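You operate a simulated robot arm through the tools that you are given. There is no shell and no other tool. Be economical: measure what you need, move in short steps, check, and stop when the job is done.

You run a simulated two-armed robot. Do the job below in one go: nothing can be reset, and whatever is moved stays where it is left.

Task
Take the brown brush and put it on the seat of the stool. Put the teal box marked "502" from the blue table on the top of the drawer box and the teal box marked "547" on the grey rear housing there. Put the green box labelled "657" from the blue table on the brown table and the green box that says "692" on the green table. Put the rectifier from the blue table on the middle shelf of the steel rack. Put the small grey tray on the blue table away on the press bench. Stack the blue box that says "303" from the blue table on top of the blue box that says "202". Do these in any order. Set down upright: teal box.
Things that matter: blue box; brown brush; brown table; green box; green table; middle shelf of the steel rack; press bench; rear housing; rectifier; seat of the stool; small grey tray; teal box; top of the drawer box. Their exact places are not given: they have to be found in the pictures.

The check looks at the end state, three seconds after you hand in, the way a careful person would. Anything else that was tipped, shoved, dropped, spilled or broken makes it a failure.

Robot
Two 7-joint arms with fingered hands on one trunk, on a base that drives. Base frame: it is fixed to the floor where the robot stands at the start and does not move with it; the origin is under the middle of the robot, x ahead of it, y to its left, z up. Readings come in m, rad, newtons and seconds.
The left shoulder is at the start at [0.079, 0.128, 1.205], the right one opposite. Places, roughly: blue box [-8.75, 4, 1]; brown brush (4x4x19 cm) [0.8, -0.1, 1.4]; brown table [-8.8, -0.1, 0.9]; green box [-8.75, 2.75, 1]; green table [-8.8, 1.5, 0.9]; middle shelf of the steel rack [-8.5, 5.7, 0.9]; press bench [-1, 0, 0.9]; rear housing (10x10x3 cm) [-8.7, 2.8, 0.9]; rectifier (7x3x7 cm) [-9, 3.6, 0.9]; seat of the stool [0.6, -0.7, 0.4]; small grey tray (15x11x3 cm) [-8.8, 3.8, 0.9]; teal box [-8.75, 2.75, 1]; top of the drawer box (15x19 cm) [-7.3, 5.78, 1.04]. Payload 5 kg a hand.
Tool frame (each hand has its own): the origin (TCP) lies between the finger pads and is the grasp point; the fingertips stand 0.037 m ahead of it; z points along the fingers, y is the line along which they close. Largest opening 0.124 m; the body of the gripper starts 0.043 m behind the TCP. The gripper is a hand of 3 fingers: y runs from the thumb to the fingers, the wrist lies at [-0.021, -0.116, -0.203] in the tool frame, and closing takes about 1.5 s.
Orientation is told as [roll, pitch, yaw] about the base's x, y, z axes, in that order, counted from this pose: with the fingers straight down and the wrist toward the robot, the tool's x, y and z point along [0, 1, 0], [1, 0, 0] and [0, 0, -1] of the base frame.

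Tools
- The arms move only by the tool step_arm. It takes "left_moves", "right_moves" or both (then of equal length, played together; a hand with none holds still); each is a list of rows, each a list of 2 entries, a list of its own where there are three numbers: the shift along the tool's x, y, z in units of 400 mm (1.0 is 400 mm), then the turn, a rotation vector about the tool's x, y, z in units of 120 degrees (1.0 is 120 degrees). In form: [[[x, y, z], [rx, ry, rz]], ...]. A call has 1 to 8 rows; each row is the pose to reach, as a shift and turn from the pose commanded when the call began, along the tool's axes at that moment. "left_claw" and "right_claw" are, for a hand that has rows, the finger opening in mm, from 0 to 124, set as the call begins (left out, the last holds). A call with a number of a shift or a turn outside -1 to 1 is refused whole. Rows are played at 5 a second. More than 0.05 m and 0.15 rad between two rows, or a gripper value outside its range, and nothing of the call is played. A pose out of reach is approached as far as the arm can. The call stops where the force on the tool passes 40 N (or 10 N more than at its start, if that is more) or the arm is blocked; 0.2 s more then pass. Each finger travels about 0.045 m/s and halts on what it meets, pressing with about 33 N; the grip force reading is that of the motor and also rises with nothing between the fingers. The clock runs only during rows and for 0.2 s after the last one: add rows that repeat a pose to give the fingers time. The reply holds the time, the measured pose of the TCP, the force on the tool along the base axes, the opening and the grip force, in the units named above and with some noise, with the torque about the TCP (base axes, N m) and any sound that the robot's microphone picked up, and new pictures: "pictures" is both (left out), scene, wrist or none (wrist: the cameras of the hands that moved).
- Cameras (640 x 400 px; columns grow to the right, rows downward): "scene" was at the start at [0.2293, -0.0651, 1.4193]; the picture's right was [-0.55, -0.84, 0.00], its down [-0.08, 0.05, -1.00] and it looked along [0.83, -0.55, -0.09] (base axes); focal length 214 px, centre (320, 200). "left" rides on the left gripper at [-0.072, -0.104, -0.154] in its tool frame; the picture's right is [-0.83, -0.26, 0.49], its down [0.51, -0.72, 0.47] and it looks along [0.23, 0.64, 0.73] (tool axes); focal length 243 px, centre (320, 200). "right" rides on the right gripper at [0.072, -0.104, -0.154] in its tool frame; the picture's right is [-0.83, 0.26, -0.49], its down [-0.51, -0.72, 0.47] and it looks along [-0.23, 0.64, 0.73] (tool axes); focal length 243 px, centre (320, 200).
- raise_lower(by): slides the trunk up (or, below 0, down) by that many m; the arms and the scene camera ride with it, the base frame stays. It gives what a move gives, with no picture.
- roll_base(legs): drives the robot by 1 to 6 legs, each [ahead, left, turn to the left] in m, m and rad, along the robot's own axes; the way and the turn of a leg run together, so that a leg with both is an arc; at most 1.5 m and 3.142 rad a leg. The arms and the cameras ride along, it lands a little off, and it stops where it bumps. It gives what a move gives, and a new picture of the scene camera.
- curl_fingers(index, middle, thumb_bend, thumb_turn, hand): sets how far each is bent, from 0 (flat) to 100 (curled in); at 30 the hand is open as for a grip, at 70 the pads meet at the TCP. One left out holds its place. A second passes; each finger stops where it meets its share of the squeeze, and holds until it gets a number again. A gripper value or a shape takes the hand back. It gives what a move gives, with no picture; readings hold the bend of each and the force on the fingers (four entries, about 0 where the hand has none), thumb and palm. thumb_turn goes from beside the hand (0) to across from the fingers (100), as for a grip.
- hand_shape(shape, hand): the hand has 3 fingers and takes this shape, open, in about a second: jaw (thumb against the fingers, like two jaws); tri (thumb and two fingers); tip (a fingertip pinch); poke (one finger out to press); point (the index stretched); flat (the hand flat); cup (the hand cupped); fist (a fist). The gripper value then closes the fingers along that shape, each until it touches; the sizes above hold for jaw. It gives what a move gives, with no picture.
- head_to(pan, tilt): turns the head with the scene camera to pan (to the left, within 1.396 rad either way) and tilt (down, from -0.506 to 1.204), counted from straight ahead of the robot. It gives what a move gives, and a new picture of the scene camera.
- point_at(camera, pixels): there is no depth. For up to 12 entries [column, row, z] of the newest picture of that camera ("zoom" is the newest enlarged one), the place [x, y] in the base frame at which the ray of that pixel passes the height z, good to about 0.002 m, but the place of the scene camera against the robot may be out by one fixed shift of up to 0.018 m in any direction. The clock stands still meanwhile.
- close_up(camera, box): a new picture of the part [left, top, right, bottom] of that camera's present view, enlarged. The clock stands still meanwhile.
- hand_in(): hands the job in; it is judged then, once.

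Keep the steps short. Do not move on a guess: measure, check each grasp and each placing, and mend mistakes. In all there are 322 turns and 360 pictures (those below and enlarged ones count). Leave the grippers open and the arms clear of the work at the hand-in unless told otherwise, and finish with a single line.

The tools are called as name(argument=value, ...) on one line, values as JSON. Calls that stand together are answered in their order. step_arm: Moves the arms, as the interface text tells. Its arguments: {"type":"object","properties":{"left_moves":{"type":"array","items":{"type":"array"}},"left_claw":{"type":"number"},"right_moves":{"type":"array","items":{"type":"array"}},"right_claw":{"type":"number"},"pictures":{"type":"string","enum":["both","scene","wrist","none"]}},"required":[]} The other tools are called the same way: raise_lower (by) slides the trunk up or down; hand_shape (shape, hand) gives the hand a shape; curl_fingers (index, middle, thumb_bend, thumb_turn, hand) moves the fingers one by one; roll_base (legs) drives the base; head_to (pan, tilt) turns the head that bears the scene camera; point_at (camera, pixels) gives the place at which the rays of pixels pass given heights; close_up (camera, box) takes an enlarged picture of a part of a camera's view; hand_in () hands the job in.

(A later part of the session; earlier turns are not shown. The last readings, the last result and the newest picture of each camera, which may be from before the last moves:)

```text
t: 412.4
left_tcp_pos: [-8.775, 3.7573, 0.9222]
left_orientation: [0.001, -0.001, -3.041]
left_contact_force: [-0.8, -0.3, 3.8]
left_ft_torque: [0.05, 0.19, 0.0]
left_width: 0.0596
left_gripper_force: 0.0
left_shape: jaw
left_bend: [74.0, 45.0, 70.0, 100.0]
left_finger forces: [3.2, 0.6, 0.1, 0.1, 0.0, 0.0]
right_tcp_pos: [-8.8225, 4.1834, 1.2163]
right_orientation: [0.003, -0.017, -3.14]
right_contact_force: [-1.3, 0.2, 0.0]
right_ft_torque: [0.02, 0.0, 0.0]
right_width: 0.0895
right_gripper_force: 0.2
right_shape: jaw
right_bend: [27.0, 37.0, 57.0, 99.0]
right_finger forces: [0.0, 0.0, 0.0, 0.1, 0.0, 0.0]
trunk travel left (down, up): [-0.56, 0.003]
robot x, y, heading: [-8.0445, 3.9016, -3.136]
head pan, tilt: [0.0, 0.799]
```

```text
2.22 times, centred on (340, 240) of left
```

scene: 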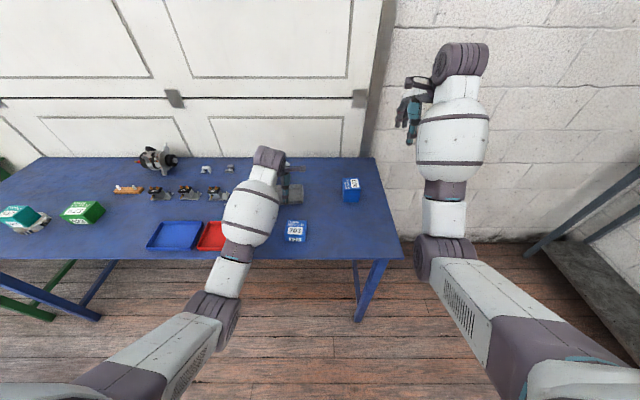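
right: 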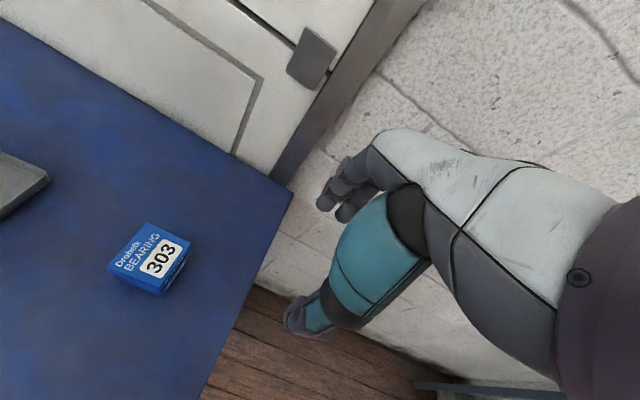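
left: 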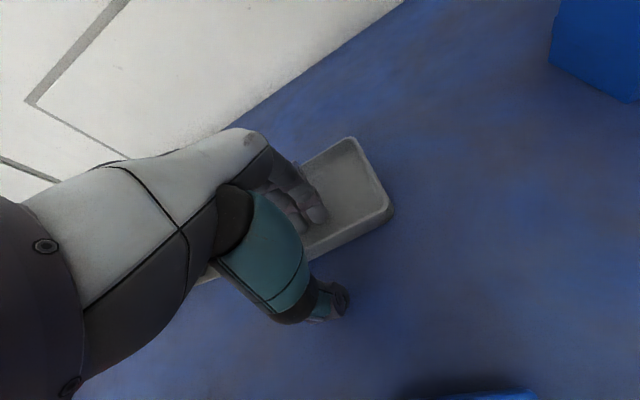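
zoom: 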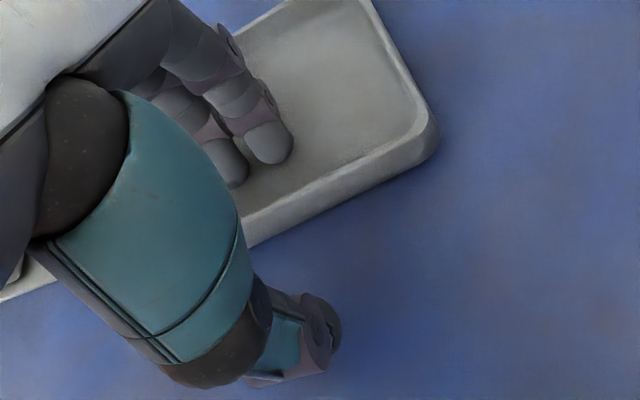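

At z 0.922 the inside fingertips just touch the tray floor. I'll rise 2 mm and close on the rim.

step_arm(left_moves=[[[0, 0, -0.005], [0, 0, 0]], [[0, 0, -0.005], [0, 0, 0]], [[0, 0, -0.005], [0, 0, 0]], [[0, 0, -0.005], [0, 0, 0]], [[0, 0, -0.005], [0, 0, 0]], [[0, 0, -0.005], [0, 0, 0]], [[0, 0, -0.005], [0, 0, 0]]], left_claw=0, pictures="wrist")

close_up(camera="left", box=[240, 150, 440, 330])

```text
t: 414.1
left_tcp_pos: [-8.7754, 3.7567, 0.9228]
left_orientation: [-0.001, 0.001, -3.04]
left_contact_force: [-0.3, 1.1, -1.0]
left_ft_torque: [-0.03, 0.06, -0.01]
left_width: 0.0033
left_gripper_force: 33.3
left_shape: jaw
left_bend: [75.0, 66.0, 59.0, 100.0]
left_finger forces: [12.5, 13.1, 0.1, 0.0, 25.6, 0.0]
right_tcp_pos: [-8.8237, 4.1839, 1.215]
right_orientation: [0.002, -0.014, -3.14]
right_contact_force: [1.4, -0.3, -0.2]
right_ft_torque: [-0.01, 0.01, 0.03]
right_width: 0.0898
right_gripper_force: 0.0
right_shape: jaw
right_bend: [27.0, 37.0, 57.0, 99.0]
right_finger forces: [0.0, 0.0, 0.0, 0.0, 0.1, 0.0]
trunk travel left (down, up): [-0.56, 0.003]
robot x, y, heading: [-8.0483, 3.9036, -3.142]
head pan, tilt: [0.0, 0.799]
```

left: 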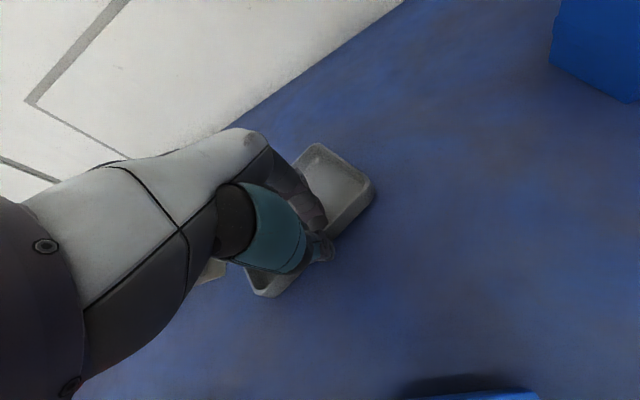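

```text
2.22 times, centred on (340, 240) of left
```

zoom: 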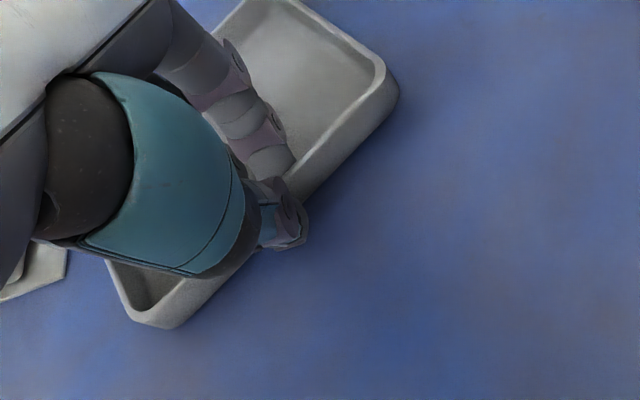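

The tray rim is gripped (12, 13 and 26 N); the tray swung a little. Lifting gently to check.

step_arm(left_moves=[[[0, 0, -0.04], [0, 0, 0]], [[0, 0, -0.08], [0, 0, 0]], [[0, 0, -0.12], [0, 0, 0]]], pictures="wrist")

close_up(camera="left", box=[160, 130, 440, 350])

close_up(camera="scene", box=[120, 130, 360, 270])

```text
t: 414.9
left_tcp_pos: [-8.7744, 3.7562, 0.9716]
left_orientation: [0.002, 0.002, -3.039]
left_contact_force: [0.3, 0.3, -2.6]
left_ft_torque: [0.04, -0.07, -0.02]
left_width: 0.0035
left_gripper_force: 32.8
left_shape: jaw
left_bend: [75.0, 66.0, 60.0, 100.0]
left_finger forces: [14.8, 12.6, 0.0, 0.0, 26.5, 0.0]
right_tcp_pos: [-8.8238, 4.1836, 1.2133]
right_orientation: [0.005, -0.017, -3.139]
right_contact_force: [-0.8, 0.2, 0.0]
right_ft_torque: [0.0, -0.02, 0.02]
right_width: 0.0898
right_gripper_force: 0.0
right_shape: jaw
right_bend: [27.0, 37.0, 57.0, 99.0]
right_finger forces: [0.0, 0.0, 0.0, 0.1, 0.1, 0.1]
trunk travel left (down, up): [-0.56, 0.003]
robot x, y, heading: [-8.0441, 3.8991, -3.139]
head pan, tilt: [0.0, 0.799]
```

left: 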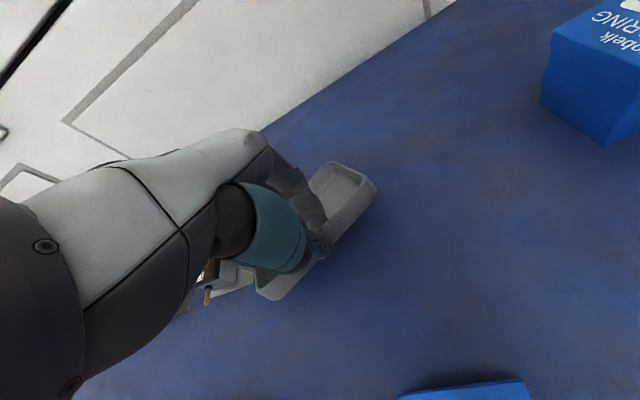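

```text
1.82 times, centred on (300, 240) of left
```

zoom: 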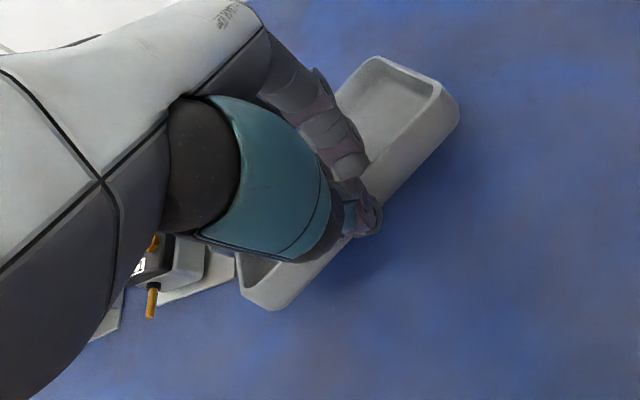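

```text
2.67 times, centred on (240, 200) of scene
```

zoom: 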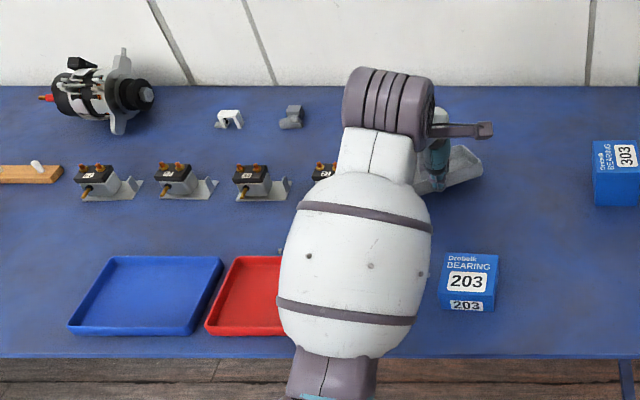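

The tray is off the table, hanging slightly tilted but held firmly. I'll lift it higher and check again.

step_arm(left_moves=[[[0, 0, -0.08], [0, 0, 0]], [[0, 0, -0.16], [0, 0, 0]], [[0, -0.05, -0.24], [0, 0, 0]], [[0, -0.1, -0.32], [0, 0, 0]], [[0, -0.15, -0.4], [0, 0, 0]], [[0, -0.15, -0.48], [0, 0, 0]], [[0, -0.15, -0.56], [0, 0, 0]]], pictures="both")

close_up(camera="scene", box=[120, 90, 360, 270])

```text
t: 416.4
left_tcp_pos: [-8.7143, 3.7686, 1.1959]
left_orientation: [0.004, 0.003, -3.04]
left_contact_force: [0.1, 1.6, -3.1]
left_ft_torque: [0.0, -0.12, -0.02]
left_width: 0.0034
left_gripper_force: 32.7
left_shape: jaw
left_bend: [75.0, 66.0, 61.0, 100.0]
left_finger forces: [14.6, 12.8, 0.0, 0.0, 26.4, 0.1]
right_tcp_pos: [-8.8233, 4.1882, 1.2139]
right_orientation: [0.007, -0.016, -3.142]
right_contact_force: [-0.3, 0.8, -0.3]
right_ft_torque: [-0.07, 0.01, 0.01]
right_width: 0.0897
right_gripper_force: 0.1
right_shape: jaw
right_bend: [27.0, 37.0, 57.0, 99.0]
right_finger forces: [0.0, 0.0, 0.1, 0.0, 0.0, 0.0]
trunk travel left (down, up): [-0.56, 0.003]
robot x, y, heading: [-8.0487, 3.9023, -3.134]
head pan, tilt: [0.0, 0.799]
```

scene: 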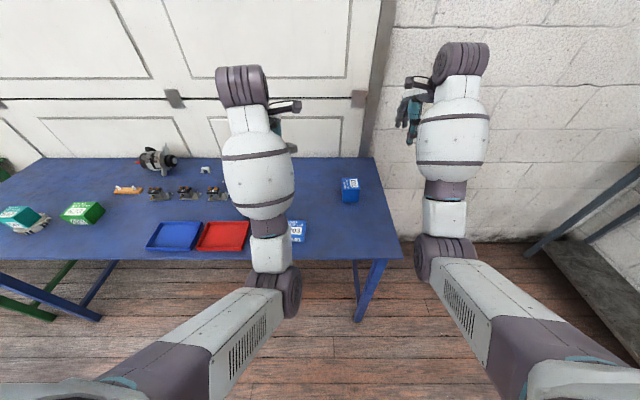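
left: 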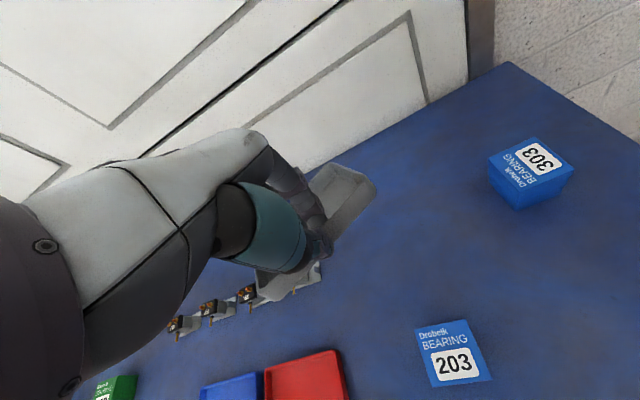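

```text
2.22 times, centred on (240, 180) of scene
```

zoom: 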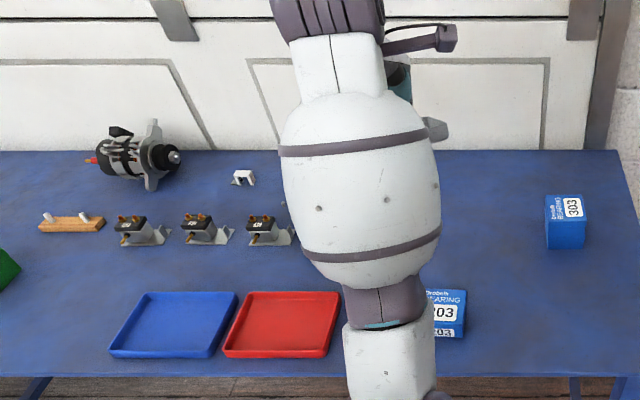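

The tray is held firmly. I'll raise both hands further and look at the four small parts before leaving.

step_arm(left_moves=[[[0, -0.05, -0.08], [0, 0, 0.02]], [[0, -0.1, -0.16], [0, 0, 0.03]], [[0, -0.1, -0.24], [0, 0, 0.04]], [[0, -0.1, -0.32], [0, 0, 0.048]]], right_moves=[[[0, -0.08, -0.05], [0, 0, 0]], [[0, -0.16, -0.1], [0, 0, 0]], [[0, -0.24, -0.2], [0, 0, 0]], [[0, -0.3, -0.3], [0, 0, 0]]], pictures="wrist")

roll_base(legs=[[0, 0.75, 0], [0, 0.75, 0]])

head_to(pan=-0.3, tilt=0.8)

```text
refused: row 3 steps farther than a row can; nothing moved
```

```text
t: 430.1
left_tcp_pos: [-8.699, 2.257, 1.1944]
left_orientation: [0.002, 0.001, -3.029]
left_contact_force: [-0.4, 0.5, -2.3]
left_ft_torque: [0.02, -0.09, 0.02]
left_width: 0.0032
left_gripper_force: 33.1
left_shape: jaw
left_bend: [75.0, 66.0, 61.0, 100.0]
left_finger forces: [15.0, 12.7, 0.0, 0.1, 26.8, 0.1]
right_tcp_pos: [-8.8118, 2.6746, 1.2148]
right_orientation: [0.005, -0.015, -3.129]
right_contact_force: [-0.1, -0.7, 0.3]
right_ft_torque: [-0.03, 0.01, 0.0]
right_width: 0.0896
right_gripper_force: 0.1
right_shape: jaw
right_bend: [27.0, 37.0, 57.0, 99.0]
right_finger forces: [0.1, 0.1, 0.0, 0.0, 0.1, 0.1]
trunk travel left (down, up): [-0.56, 0.003]
robot x, y, heading: [-8.0311, 2.403, -3.129]
head pan, tilt: [0.0, 0.799]
```

scene: 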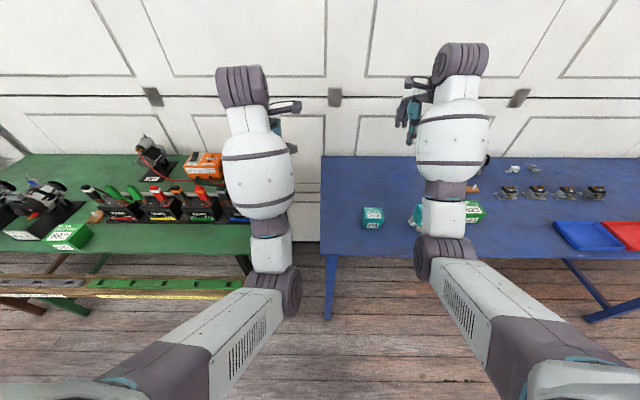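

```text
t: 430.9
left_tcp_pos: [-8.7004, 2.2567, 1.1949]
left_orientation: [0.0, 0.003, -3.028]
left_contact_force: [1.3, 1.0, -1.8]
left_ft_torque: [0.07, -0.11, 0.04]
left_width: 0.0033
left_gripper_force: 33.0
left_shape: jaw
left_bend: [75.0, 66.0, 61.0, 100.0]
left_finger forces: [15.0, 12.7, 0.1, 0.1, 26.7, 0.0]
right_tcp_pos: [-8.8107, 2.6737, 1.2142]
right_orientation: [0.004, -0.014, -3.129]
right_contact_force: [0.1, -1.0, 0.7]
right_ft_torque: [0.04, 0.04, 0.0]
right_width: 0.0898
right_gripper_force: 0.1
right_shape: jaw
right_bend: [27.0, 37.0, 57.0, 99.0]
right_finger forces: [0.0, 0.0, 0.1, 0.0, 0.0, 0.0]
trunk travel left (down, up): [-0.56, 0.003]
robot x, y, heading: [-8.0322, 2.4004, -3.133]
head pan, tilt: [-0.3, 0.799]
```

scene: 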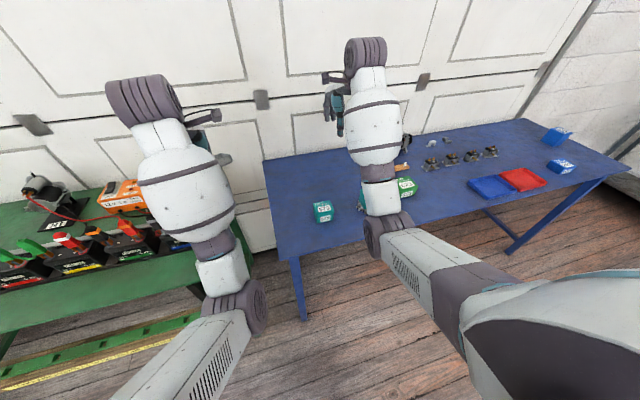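

The hands were still at z 1.2 and nothing was touched: tray still held, the parts upright. I'll back off diagonally into the open floor.

roll_base(legs=[[-0.5, 0.3, 0], [-1.0, 0.6, 0], [0, 0, 1.57]])

head_to(pan=0.6, tilt=0.4)

```text
t: 443.5
left_tcp_pos: [-6.4084, 0.8304, 1.1962]
left_orientation: [0.001, 0.001, -1.481]
left_contact_force: [0.2, -0.6, -2.5]
left_ft_torque: [0.16, 0.09, 0.0]
left_width: 0.0033
left_gripper_force: 32.9
left_shape: jaw
left_bend: [75.0, 66.0, 61.0, 100.0]
left_finger forces: [14.2, 11.9, 0.0, 0.0, 25.3, 0.0]
right_tcp_pos: [-6.8271, 0.7265, 1.2133]
right_orientation: [0.002, -0.013, -1.577]
right_contact_force: [0.4, 0.0, -0.7]
right_ft_torque: [-0.03, -0.01, -0.02]
right_width: 0.0897
right_gripper_force: 0.1
right_shape: jaw
right_bend: [27.0, 37.0, 57.0, 99.0]
right_finger forces: [0.0, 0.0, 0.0, 0.0, 0.1, 0.0]
trunk travel left (down, up): [-0.56, 0.003]
robot x, y, heading: [-6.5358, 1.4995, -1.581]
head pan, tilt: [-0.3, 0.799]
```

scene: 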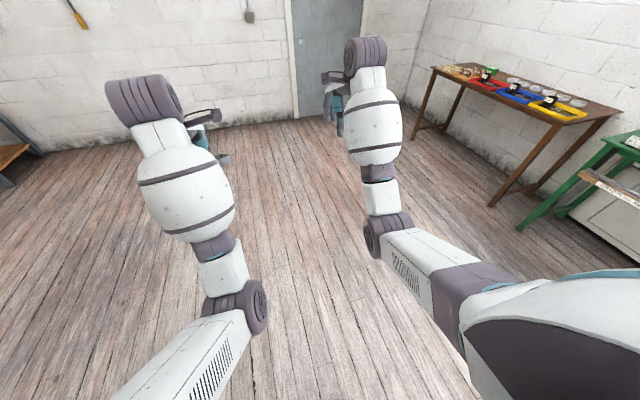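

```text
t: 444.7
left_tcp_pos: [-6.4071, 0.831, 1.1943]
left_orientation: [0.002, 0.002, -1.48]
left_contact_force: [0.2, 0.7, -2.3]
left_ft_torque: [0.16, 0.06, 0.01]
left_width: 0.0033
left_gripper_force: 33.3
left_shape: jaw
left_bend: [75.0, 66.0, 61.0, 100.0]
left_finger forces: [14.4, 11.9, 0.1, 0.0, 25.4, 0.0]
right_tcp_pos: [-6.8263, 0.727, 1.2136]
right_orientation: [0.003, -0.013, -1.577]
right_contact_force: [-0.3, -0.4, -0.7]
right_ft_torque: [-0.02, 0.01, 0.01]
right_width: 0.0897
right_gripper_force: 0.0
right_shape: jaw
right_bend: [27.0, 37.0, 57.0, 99.0]
right_finger forces: [0.0, 0.1, 0.1, 0.0, 0.0, 0.0]
trunk travel left (down, up): [-0.56, 0.003]
robot x, y, heading: [-6.5409, 1.5041, -1.576]
head pan, tilt: [0.6, 0.4]
```

scene: 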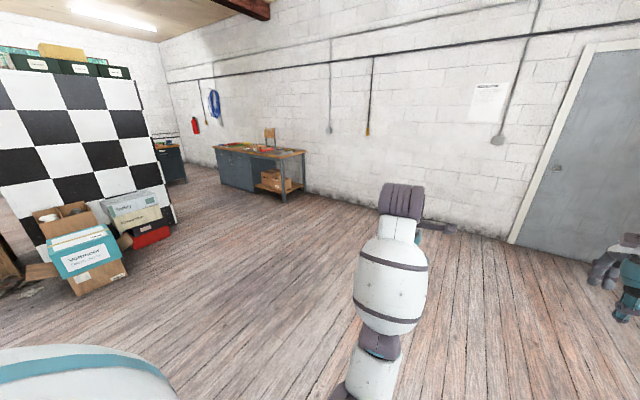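

The same corridor is ahead to the southeast. I'll drive south to y ≈ −0.53, turn east, and look.

roll_base(legs=[[1.0, 0, 0], [1.02, 0, 0], [0, 0, 1.577]])

head_to(pan=0.0, tilt=0.35)

```text
t: 458.6
left_tcp_pos: [-5.9019, -0.4468, 1.1958]
left_orientation: [0.001, 0.001, 0.042]
left_contact_force: [-0.7, 0.2, -2.6]
left_ft_torque: [-0.03, 0.11, -0.02]
left_width: 0.0031
left_gripper_force: 33.4
left_shape: jaw
left_bend: [75.0, 67.0, 61.0, 100.0]
left_finger forces: [14.2, 11.6, 0.0, 0.1, 24.7, 0.0]
right_tcp_pos: [-5.8213, -0.8709, 1.2136]
right_orientation: [0.003, -0.015, -0.059]
right_contact_force: [0.3, 0.0, 0.1]
right_ft_torque: [0.0, 0.02, 0.0]
right_width: 0.0894
right_gripper_force: 0.1
right_shape: jaw
right_bend: [27.0, 37.0, 57.0, 99.0]
right_finger forces: [0.0, 0.1, 0.0, 0.1, 0.0, 0.1]
trunk travel left (down, up): [-0.56, 0.003]
robot x, y, heading: [-6.5821, -0.5435, -0.056]
head pan, tilt: [0.6, 0.4]
```

scene: 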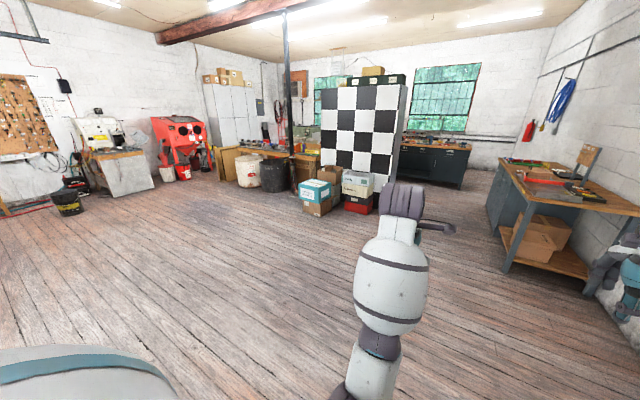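

```text
t: 459.6
left_tcp_pos: [-5.9026, -0.4451, 1.196]
left_orientation: [0.0, 0.001, 0.038]
left_contact_force: [-0.4, 1.6, -3.2]
left_ft_torque: [-0.07, 0.13, 0.0]
left_width: 0.0032
left_gripper_force: 32.7
left_shape: jaw
left_bend: [75.0, 67.0, 61.0, 100.0]
left_finger forces: [14.3, 11.6, 0.0, 0.0, 24.9, 0.0]
right_tcp_pos: [-5.8216, -0.8691, 1.2149]
right_orientation: [0.002, -0.016, -0.06]
right_contact_force: [0.2, 1.4, -0.6]
right_ft_torque: [0.0, -0.02, 0.02]
right_width: 0.0894
right_gripper_force: 0.2
right_shape: jaw
right_bend: [27.0, 37.0, 57.0, 99.0]
right_finger forces: [0.0, 0.0, 0.1, 0.1, 0.0, 0.0]
trunk travel left (down, up): [-0.56, 0.003]
robot x, y, heading: [-6.5746, -0.5427, -0.061]
head pan, tilt: [0.0, 0.351]
```

scene: 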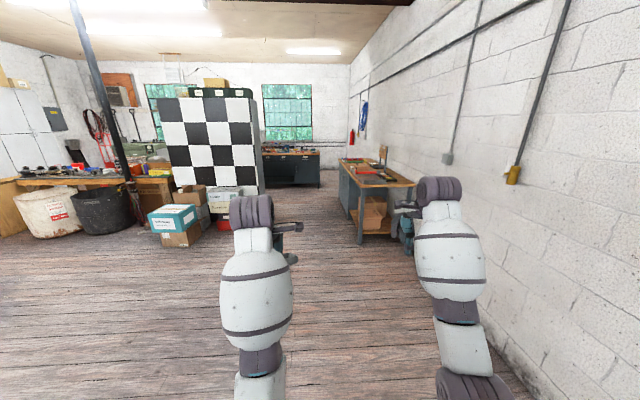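

I'll straighten the heading and drive back east along the corridor.

roll_base(legs=[[0, 0, 0.058], [1.4, 0, 0], [1.4, 0, 0], [1.2, 0, 0]])

head_to(pan=0.0, tilt=0.55)

```text
t: 479.2
left_tcp_pos: [-1.9363, -0.334, 1.1965]
left_orientation: [-0.002, 0.001, 0.133]
left_contact_force: [0.0, -0.6, -1.3]
left_ft_torque: [-0.05, 0.11, -0.03]
left_width: 0.0031
left_gripper_force: 33.4
left_shape: jaw
left_bend: [75.0, 67.0, 61.0, 100.0]
left_finger forces: [15.0, 12.1, 0.0, 0.0, 26.0, 0.1]
right_tcp_pos: [-1.8144, -0.7503, 1.2145]
right_orientation: [0.003, -0.015, 0.036]
right_contact_force: [0.1, 0.8, -0.4]
right_ft_torque: [-0.03, 0.01, 0.01]
right_width: 0.0897
right_gripper_force: 0.0
right_shape: jaw
right_bend: [27.0, 37.0, 57.0, 99.0]
right_finger forces: [0.0, 0.1, 0.0, 0.0, 0.0, 0.1]
trunk travel left (down, up): [-0.56, 0.003]
robot x, y, heading: [-2.6015, -0.496, 0.033]
head pan, tilt: [0.0, 0.351]
```

scene: 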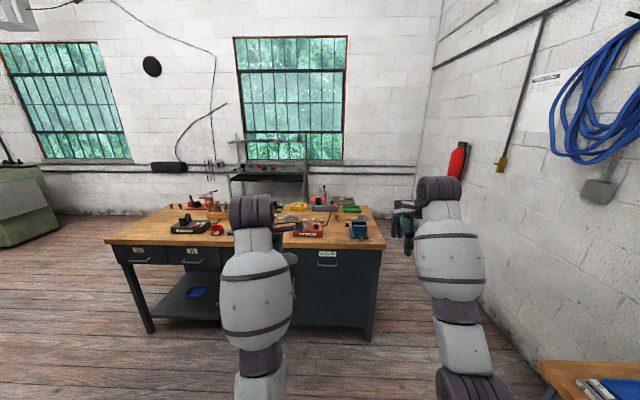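

```text
t: 479.9
left_tcp_pos: [-1.9343, -0.3348, 1.1949]
left_orientation: [0.002, 0.003, 0.135]
left_contact_force: [-0.7, -0.8, -2.4]
left_ft_torque: [-0.05, 0.1, -0.02]
left_width: 0.0029
left_gripper_force: 32.9
left_shape: jaw
left_bend: [75.0, 67.0, 61.0, 100.0]
left_finger forces: [15.1, 12.0, 0.1, 0.0, 26.0, 0.0]
right_tcp_pos: [-1.8137, -0.7494, 1.214]
right_orientation: [0.004, -0.012, 0.037]
right_contact_force: [0.0, -0.8, -0.6]
right_ft_torque: [-0.03, -0.03, -0.01]
right_width: 0.0894
right_gripper_force: 0.0
right_shape: jaw
right_bend: [27.0, 37.0, 57.0, 99.0]
right_finger forces: [0.0, 0.1, 0.0, 0.0, 0.1, 0.1]
trunk travel left (down, up): [-0.56, 0.003]
robot x, y, heading: [-2.5965, -0.4937, 0.035]
head pan, tilt: [0.0, 0.55]
```

scene: 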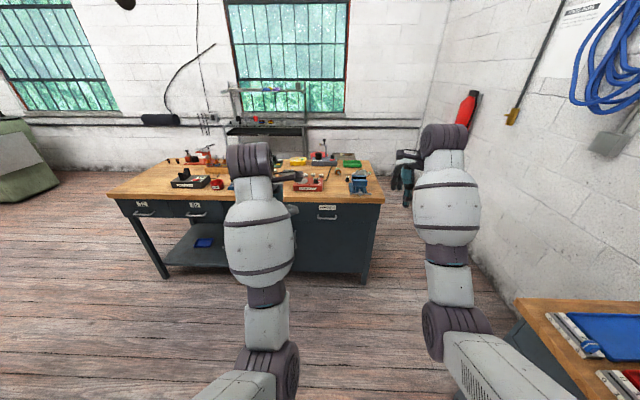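

The press bench is right ahead. I'll look at its top closely.

close_up(camera="scene", box=[90, 130, 410, 290])

point_at(camera="scene", pixels=[[108, 195, 0.9], [385, 200, 0.9], [362, 162, 0.9], [160, 168, 0.9], [170, 185, 0.9], [222, 187, 0.9], [150, 190, 0.9], [297, 188, 0.9]])

```text
2.00 times, centred on (250, 210) of scene
```

zoom: 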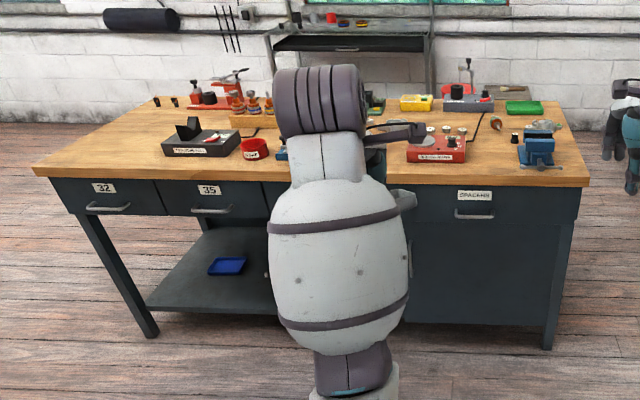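

```text
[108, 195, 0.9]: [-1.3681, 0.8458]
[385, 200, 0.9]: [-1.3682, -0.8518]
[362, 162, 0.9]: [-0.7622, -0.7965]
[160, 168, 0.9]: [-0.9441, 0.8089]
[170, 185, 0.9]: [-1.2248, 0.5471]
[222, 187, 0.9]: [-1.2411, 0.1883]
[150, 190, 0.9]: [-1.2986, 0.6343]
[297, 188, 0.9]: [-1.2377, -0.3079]
```

A free corner of about 25 × 40 cm is at the bench's north-west end, around (−1.18, 0.69). I'll check the tall rack on my left before moving north.

head_to(pan=1.1, tilt=0.6)

```text
t: 481.3
left_tcp_pos: [-1.9354, -0.3347, 1.1959]
left_orientation: [-0.001, 0.001, 0.136]
left_contact_force: [0.0, -0.3, -3.1]
left_ft_torque: [-0.06, 0.1, -0.03]
left_width: 0.0029
left_gripper_force: 33.2
left_shape: jaw
left_bend: [75.0, 67.0, 61.0, 100.0]
left_finger forces: [15.0, 12.1, 0.1, 0.0, 25.9, 0.0]
right_tcp_pos: [-1.8132, -0.7494, 1.2143]
right_orientation: [0.002, -0.014, 0.036]
right_contact_force: [-0.2, 0.3, 0.6]
right_ft_torque: [0.01, -0.03, -0.01]
right_width: 0.0899
right_gripper_force: 0.0
right_shape: jaw
right_bend: [27.0, 37.0, 57.0, 99.0]
right_finger forces: [0.0, 0.0, 0.0, 0.0, 0.1, 0.0]
trunk travel left (down, up): [-0.56, 0.003]
robot x, y, heading: [-2.602, -0.4974, 0.037]
head pan, tilt: [1.1, 0.6]
```

scene: 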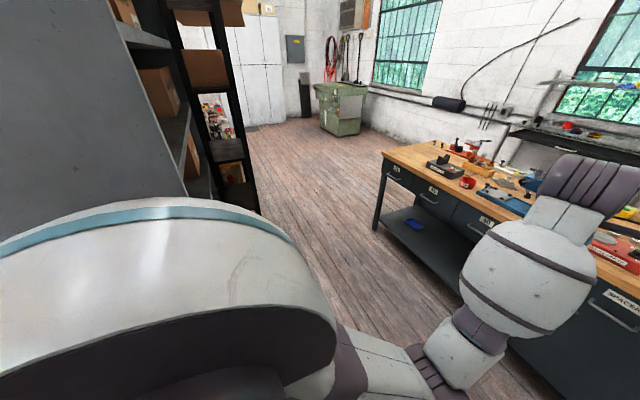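

point_at(camera="scene", pixels=[[258, 212, 0.0], [375, 230, 0.0], [246, 180, 0.0], [383, 153, 0.9], [255, 195, 0.0], [480, 285, 0.9], [418, 165, 0.9], [440, 180, 0.9]])

close_up(camera="scene", box=[370, 110, 570, 230])

```text
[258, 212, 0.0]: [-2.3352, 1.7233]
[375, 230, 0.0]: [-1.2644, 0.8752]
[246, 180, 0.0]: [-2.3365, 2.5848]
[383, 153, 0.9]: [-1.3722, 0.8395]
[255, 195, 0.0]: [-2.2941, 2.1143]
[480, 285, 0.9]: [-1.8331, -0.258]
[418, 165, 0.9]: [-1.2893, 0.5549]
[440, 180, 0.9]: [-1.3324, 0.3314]
```

```text
3.20 times, centred on (470, 170) of scene
```

zoom: 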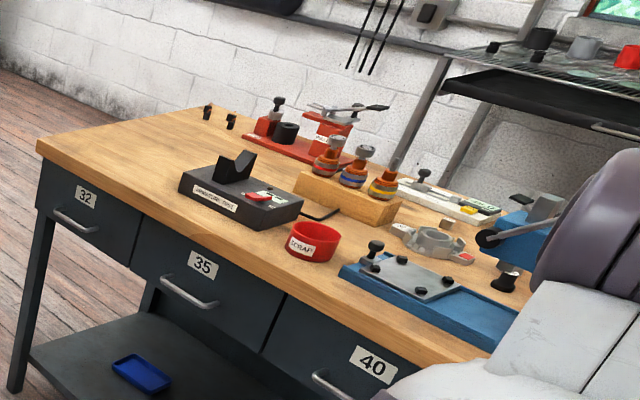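

The aisle between rack and bench is about 0.93 m wide. Before entering I'll raise both hands well above the bench tools.

step_arm(left_moves=[[[0, 0, -0.07], [0, 0, 0]], [[0, 0, -0.14], [0, 0, 0]], [[0, 0, -0.21], [0, 0, 0]], [[0, 0, -0.28], [0, 0, 0]], [[0, 0, -0.35], [0, 0, 0]], [[0, 0, -0.42], [0, 0, 0]]], right_moves=[[[0, -0.06, -0.08], [0, 0, 0]], [[0, -0.12, -0.16], [0, 0, 0]], [[0, -0.18, -0.24], [0, 0, 0]], [[0, -0.24, -0.32], [0, 0, 0]], [[0, -0.3, -0.4], [0, 0, 0]], [[0, -0.36, -0.48], [0, 0, 0]]], pictures="wrist")

```text
t: 482.7
left_tcp_pos: [-1.8835, -0.3246, 1.3336]
left_orientation: [0.004, -0.011, 0.137]
left_contact_force: [-0.1, 0.0, -2.0]
left_ft_torque: [-0.06, 0.12, 0.0]
left_width: 0.0031
left_gripper_force: 32.5
left_shape: jaw
left_bend: [75.0, 67.0, 61.0, 100.0]
left_finger forces: [15.4, 12.3, 0.0, 0.2, 26.6, 0.0]
left hand out of reach, approached as far as the arm can: row 3, 4, 5, 6
right_tcp_pos: [-1.9609, -0.7542, 1.4052]
right_orientation: [0.004, -0.017, 0.035]
right_contact_force: [0.0, -0.3, 0.2]
right_ft_torque: [0.0, -0.02, 0.0]
right_width: 0.0896
right_gripper_force: 0.2
right_shape: jaw
right_bend: [27.0, 37.0, 57.0, 99.0]
right_finger forces: [0.0, 0.1, 0.0, 0.1, 0.0, 0.1]
trunk travel left (down, up): [-0.56, 0.003]
robot x, y, heading: [-2.5994, -0.4947, 0.037]
head pan, tilt: [1.1, 0.6]
```

right: 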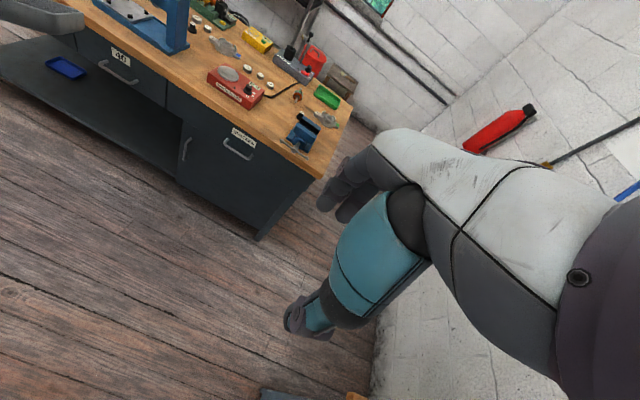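
left: 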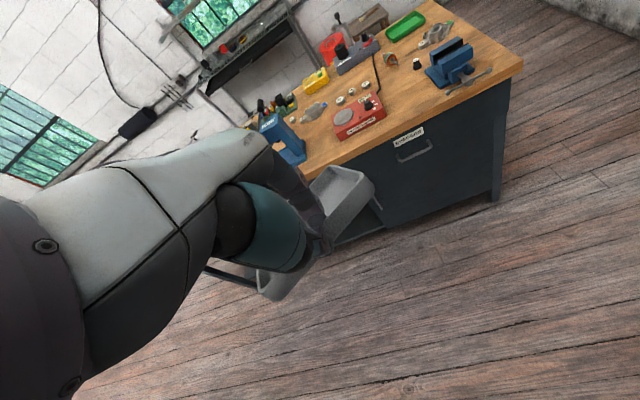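

Hands are high. I'll drive forward 0.65 m, then sidestep left 0.85 m.

roll_base(legs=[[0.63, 0, -0.037], [0, 0.85, 0]])

head_to(pan=0.4, tilt=0.8)

```text
t: 493.7
left_tcp_pos: [-1.2587, 0.525, 1.3293]
left_orientation: [0.003, -0.01, 0.102]
left_contact_force: [-0.2, -0.1, -1.8]
left_ft_torque: [-0.05, 0.1, -0.01]
left_width: 0.0032
left_gripper_force: 32.6
left_shape: jaw
left_bend: [75.0, 67.0, 62.0, 100.0]
left_finger forces: [15.5, 12.2, 0.0, 0.0, 26.7, 0.0]
right_tcp_pos: [-1.3498, 0.0987, 1.4034]
right_orientation: [0.004, -0.015, 0.003]
right_contact_force: [-0.6, 0.0, 0.5]
right_ft_torque: [-0.01, -0.01, 0.03]
right_width: 0.0897
right_gripper_force: 0.0
right_shape: jaw
right_bend: [27.0, 37.0, 57.0, 99.0]
right_finger forces: [0.0, 0.0, 0.0, 0.0, 0.0, 0.0]
trunk travel left (down, up): [-0.56, 0.003]
robot x, y, heading: [-1.9834, 0.3777, 0.006]
head pan, tilt: [1.1, 0.6]
```

scene: 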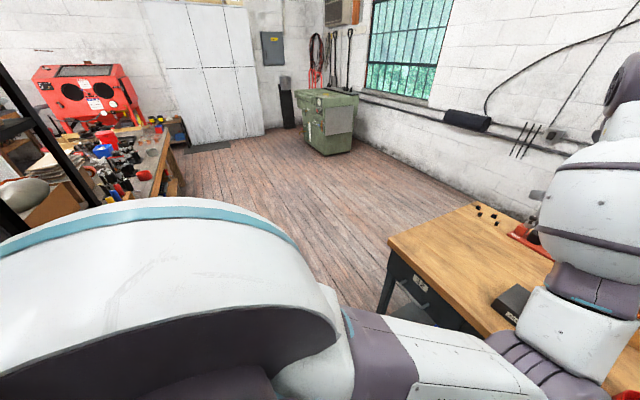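

```text
t: 494.8
left_tcp_pos: [-1.2594, 0.5259, 1.3297]
left_orientation: [0.003, -0.008, 0.104]
left_contact_force: [0.6, -0.4, -2.9]
left_ft_torque: [-0.04, 0.09, 0.01]
left_width: 0.0034
left_gripper_force: 32.8
left_shape: jaw
left_bend: [75.0, 67.0, 62.0, 100.0]
left_finger forces: [15.4, 12.2, 0.1, 0.0, 26.7, 0.0]
right_tcp_pos: [-1.35, 0.0983, 1.4036]
right_orientation: [0.004, -0.012, 0.002]
right_contact_force: [0.0, 0.0, 0.1]
right_ft_torque: [0.02, -0.03, 0.02]
right_width: 0.0896
right_gripper_force: 0.1
right_shape: jaw
right_bend: [27.0, 37.0, 57.0, 99.0]
right_finger forces: [0.0, 0.0, 0.0, 0.0, 0.1, 0.0]
trunk travel left (down, up): [-0.56, 0.003]
robot x, y, heading: [-1.9792, 0.3788, 0.006]
head pan, tilt: [0.4, 0.799]
```

scene: 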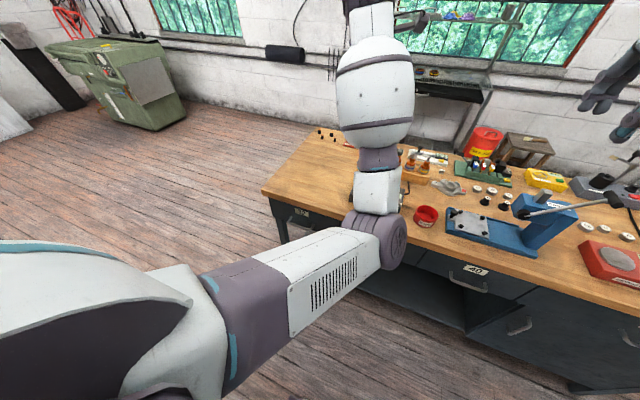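

The free corner is ahead-left of the left hand. I'll move above it and view it from the wrist.

step_arm(left_moves=[[[0.1, 0, 0], [0, 0, 0]], [[0.2, 0, 0], [0, 0, 0]], [[0.3, 0, 0], [0, 0, 0]], [[0.4, 0, 0.05], [0, 0, 0]], [[0.42, 0, 0.15], [0, 0, 0]], [[0.42, 0, 0.25], [0, 0, 0]], [[0.42, 0, 0.35], [0, 0, 0]]], pictures="both")

close_up(camera="scene", box=[230, 60, 430, 240])

```text
t: 496.4
left_tcp_pos: [-1.2754, 0.6941, 1.1909]
left_orientation: [0.003, -0.008, 0.107]
left_contact_force: [0.0, 0.3, -1.3]
left_ft_torque: [-0.07, 0.13, 0.01]
left_width: 0.0033
left_gripper_force: 32.8
left_shape: jaw
left_bend: [75.0, 67.0, 62.0, 100.0]
left_finger forces: [15.5, 12.0, 0.1, 0.1, 26.7, 0.0]
right_tcp_pos: [-1.3493, 0.1005, 1.4038]
right_orientation: [0.005, -0.013, 0.004]
right_contact_force: [0.6, 0.7, 0.8]
right_ft_torque: [-0.05, -0.01, -0.01]
right_width: 0.0897
right_gripper_force: 0.1
right_shape: jaw
right_bend: [27.0, 37.0, 57.0, 99.0]
right_finger forces: [0.0, 0.0, 0.0, 0.1, 0.0, 0.0]
trunk travel left (down, up): [-0.56, 0.003]
robot x, y, heading: [-1.9822, 0.3784, 0.007]
head pan, tilt: [0.4, 0.799]
```

scene: 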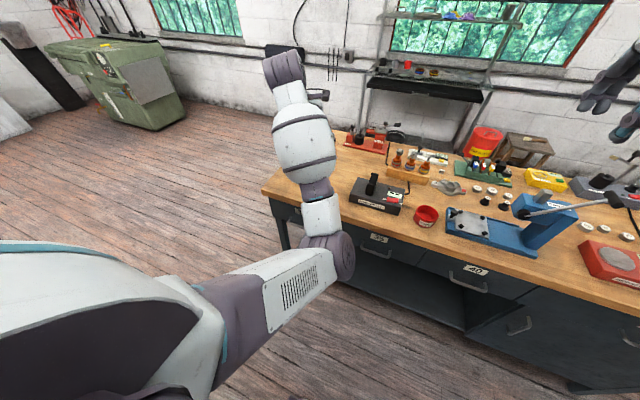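
left: 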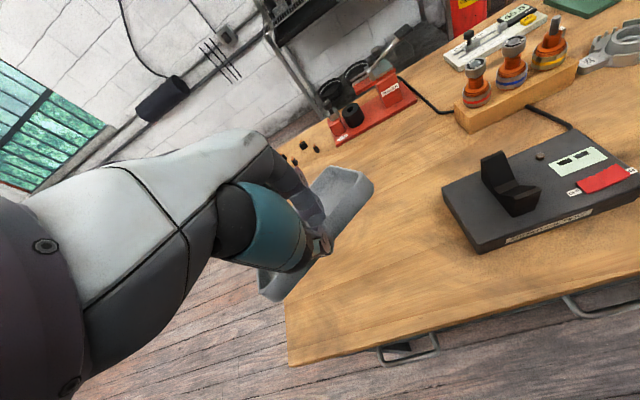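

```text
2.22 times, centred on (330, 150) of scene
```

zoom: 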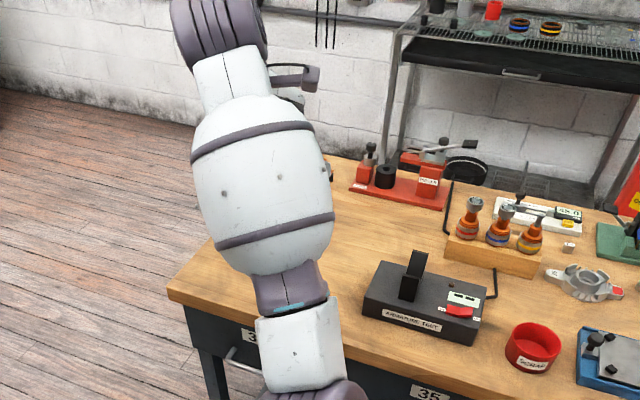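

The tray's left end is over the edge, so I'll measure the free area precisely.

point_at(camera="left", pixels=[[290, 365, 0.9], [443, 192, 0.9], [478, 252, 0.9], [303, 150, 0.9], [337, 145, 0.9], [415, 102, 0.9], [560, 297, 0.9], [355, 200, 1.12], [370, 185, 1.1], [275, 298, 1.12], [320, 175, 1.12]])

close_up(camera="left", box=[230, 140, 430, 320])

```text
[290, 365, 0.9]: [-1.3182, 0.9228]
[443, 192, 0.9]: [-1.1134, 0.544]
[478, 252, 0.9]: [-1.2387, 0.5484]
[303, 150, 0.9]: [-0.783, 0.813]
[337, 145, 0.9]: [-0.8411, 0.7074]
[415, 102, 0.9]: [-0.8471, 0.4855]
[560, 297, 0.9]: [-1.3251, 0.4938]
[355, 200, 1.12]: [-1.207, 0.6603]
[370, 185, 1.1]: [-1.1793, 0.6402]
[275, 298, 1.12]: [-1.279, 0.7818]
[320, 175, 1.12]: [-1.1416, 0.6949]
```

```text
2.22 times, centred on (330, 230) of left
```

zoom: 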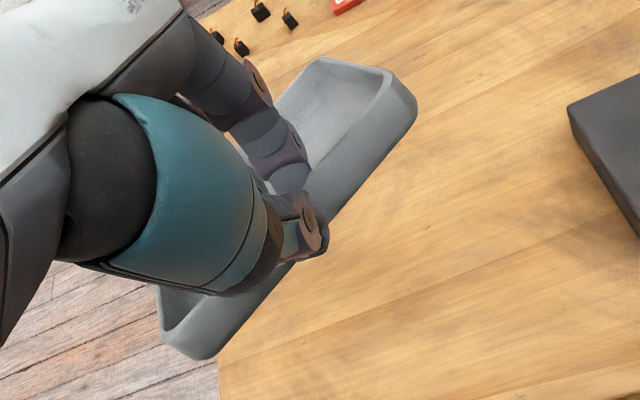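

By measurement the tray spans y 0.64–0.79, inside the free area (y 0.56–0.85, x −1.3 to −0.9). I'll shift 6 cm further onto the bench and lower to about 0.97.

step_arm(left_moves=[[[0, 0.08, 0.05], [0, 0, 0]], [[0, 0.15, 0.12], [0, 0, 0]], [[0, 0.15, 0.22], [0, 0, 0]], [[0, 0.15, 0.32], [0, 0, 0]], [[0, 0.15, 0.42], [0, 0, 0]], [[0, 0.15, 0.5], [0, 0, 0]]], pictures="both")

close_up(camera="left", box=[230, 140, 430, 320])

close_up(camera="scene", box=[250, 90, 410, 220])

```text
t: 497.8
left_tcp_pos: [-1.2135, 0.7023, 0.9928]
left_orientation: [0.003, -0.008, 0.103]
left_contact_force: [0.4, -0.1, -2.5]
left_ft_torque: [-0.07, 0.1, 0.04]
left_width: 0.0032
left_gripper_force: 33.0
left_shape: jaw
left_bend: [75.0, 67.0, 62.0, 100.0]
left_finger forces: [16.0, 12.1, 0.0, 0.0, 27.0, 0.0]
right_tcp_pos: [-1.3499, 0.0979, 1.4032]
right_orientation: [0.003, -0.015, 0.003]
right_contact_force: [1.2, -0.3, -0.5]
right_ft_torque: [-0.03, -0.01, 0.0]
right_width: 0.0897
right_gripper_force: 0.0
right_shape: jaw
right_bend: [27.0, 37.0, 57.0, 99.0]
right_finger forces: [0.1, 0.1, 0.0, 0.0, 0.1, 0.0]
trunk travel left (down, up): [-0.56, 0.003]
robot x, y, heading: [-1.9765, 0.38, 0.005]
head pan, tilt: [0.4, 0.799]
```

scene: 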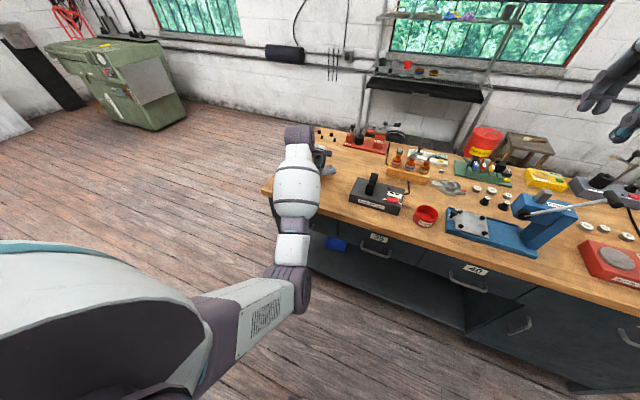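
left: 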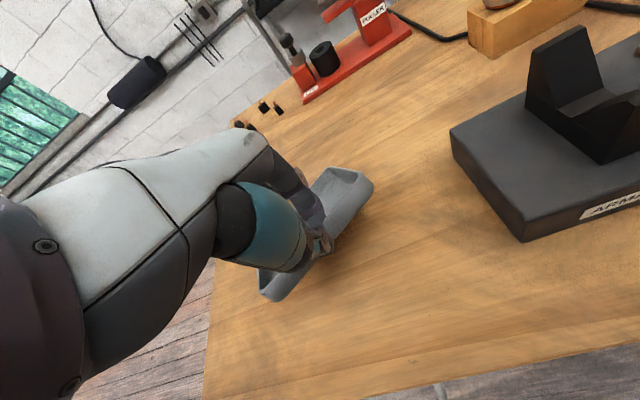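

```text
2.22 times, centred on (330, 230) of left
```

zoom: 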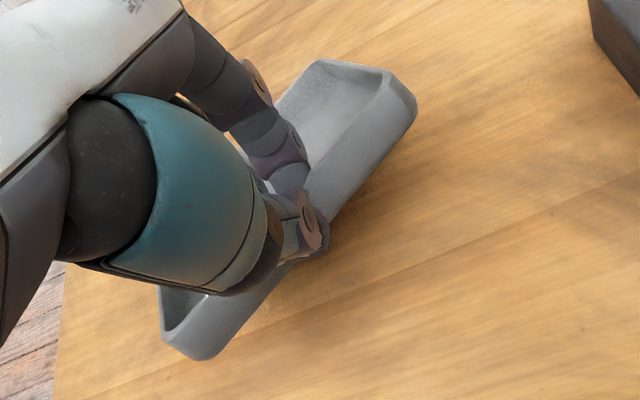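

```text
3.08 times, centred on (330, 155) of scene
```

zoom: 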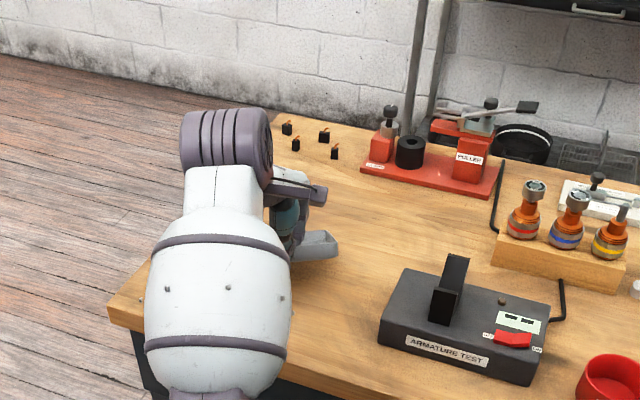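

The tray is fully over the bench. Lowering in small steps.

step_arm(left_moves=[[[0, 0, 0.025], [0, 0, 0]], [[0, 0, 0.05], [0, 0, 0]], [[0, 0, 0.07], [0, 0, 0]]], pictures="none")

close_up(camera="left", box=[230, 140, 430, 320])

```text
t: 498.6
left_tcp_pos: [-1.2126, 0.7015, 0.9645]
left_orientation: [0.004, -0.009, 0.103]
left_contact_force: [-0.5, -0.1, -2.1]
left_ft_torque: [0.03, 0.09, 0.05]
left_width: 0.0034
left_gripper_force: 33.2
left_shape: jaw
left_bend: [75.0, 67.0, 62.0, 100.0]
left_finger forces: [15.8, 11.6, 0.0, 0.0, 26.4, 0.0]
right_tcp_pos: [-1.35, 0.0988, 1.4031]
right_orientation: [0.005, -0.014, 0.003]
right_contact_force: [-0.1, 1.1, 0.0]
right_ft_torque: [-0.01, -0.02, 0.0]
right_width: 0.09
right_gripper_force: 0.1
right_shape: jaw
right_bend: [27.0, 37.0, 57.0, 99.0]
right_finger forces: [0.0, 0.0, 0.0, 0.0, 0.0, 0.1]
trunk travel left (down, up): [-0.56, 0.003]
robot x, y, heading: [-1.979, 0.3843, 0.005]
head pan, tilt: [0.4, 0.799]
```

```text
2.22 times, centred on (330, 230) of left
```

zoom: 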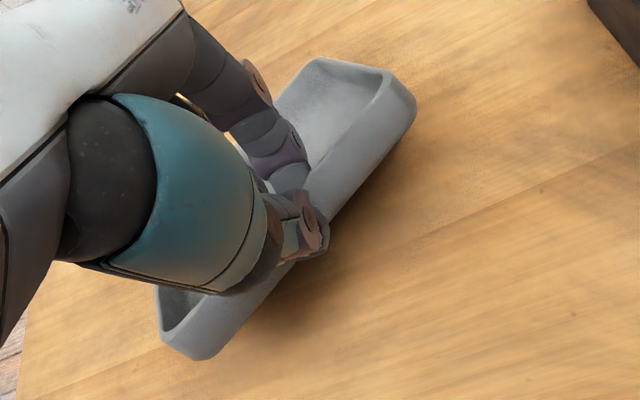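

step_arm(left_moves=[[[0, 0, 0.012], [0, 0, 0]], [[0, 0, 0.025], [0, 0, 0]], [[0, 0, 0.037], [0, 0, 0]]], pictures="none")

close_up(camera="left", box=[230, 140, 430, 320])

```text
t: 499.4
left_tcp_pos: [-1.2145, 0.7006, 0.9477]
left_orientation: [0.004, -0.008, 0.103]
left_contact_force: [-0.6, -0.8, 0.1]
left_ft_torque: [0.05, -0.02, -0.01]
left_width: 0.0036
left_gripper_force: 32.8
left_shape: jaw
left_bend: [75.0, 67.0, 62.0, 100.0]
left_finger forces: [13.3, 12.9, 0.0, 0.0, 24.7, 0.0]
right_tcp_pos: [-1.3491, 0.0992, 1.404]
right_orientation: [0.004, -0.016, 0.003]
right_contact_force: [-0.1, 0.4, 0.3]
right_ft_torque: [-0.02, 0.04, -0.04]
right_width: 0.0897
right_gripper_force: 0.1
right_shape: jaw
right_bend: [27.0, 37.0, 57.0, 99.0]
right_finger forces: [0.1, 0.0, 0.0, 0.2, 0.0, 0.0]
trunk travel left (down, up): [-0.56, 0.003]
robot x, y, heading: [-1.977, 0.3821, 0.004]
head pan, tilt: [0.4, 0.799]
```

```text
2.22 times, centred on (330, 230) of left
```

zoom: 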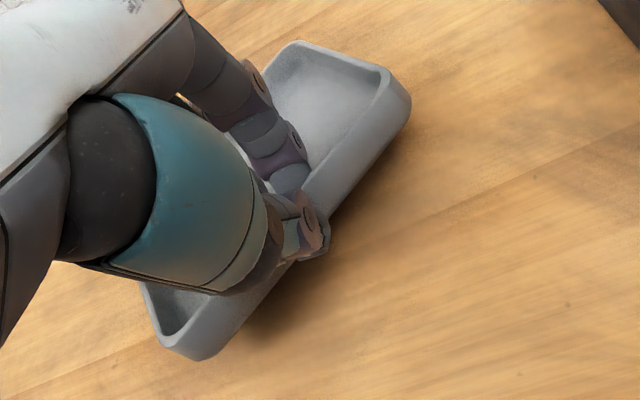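

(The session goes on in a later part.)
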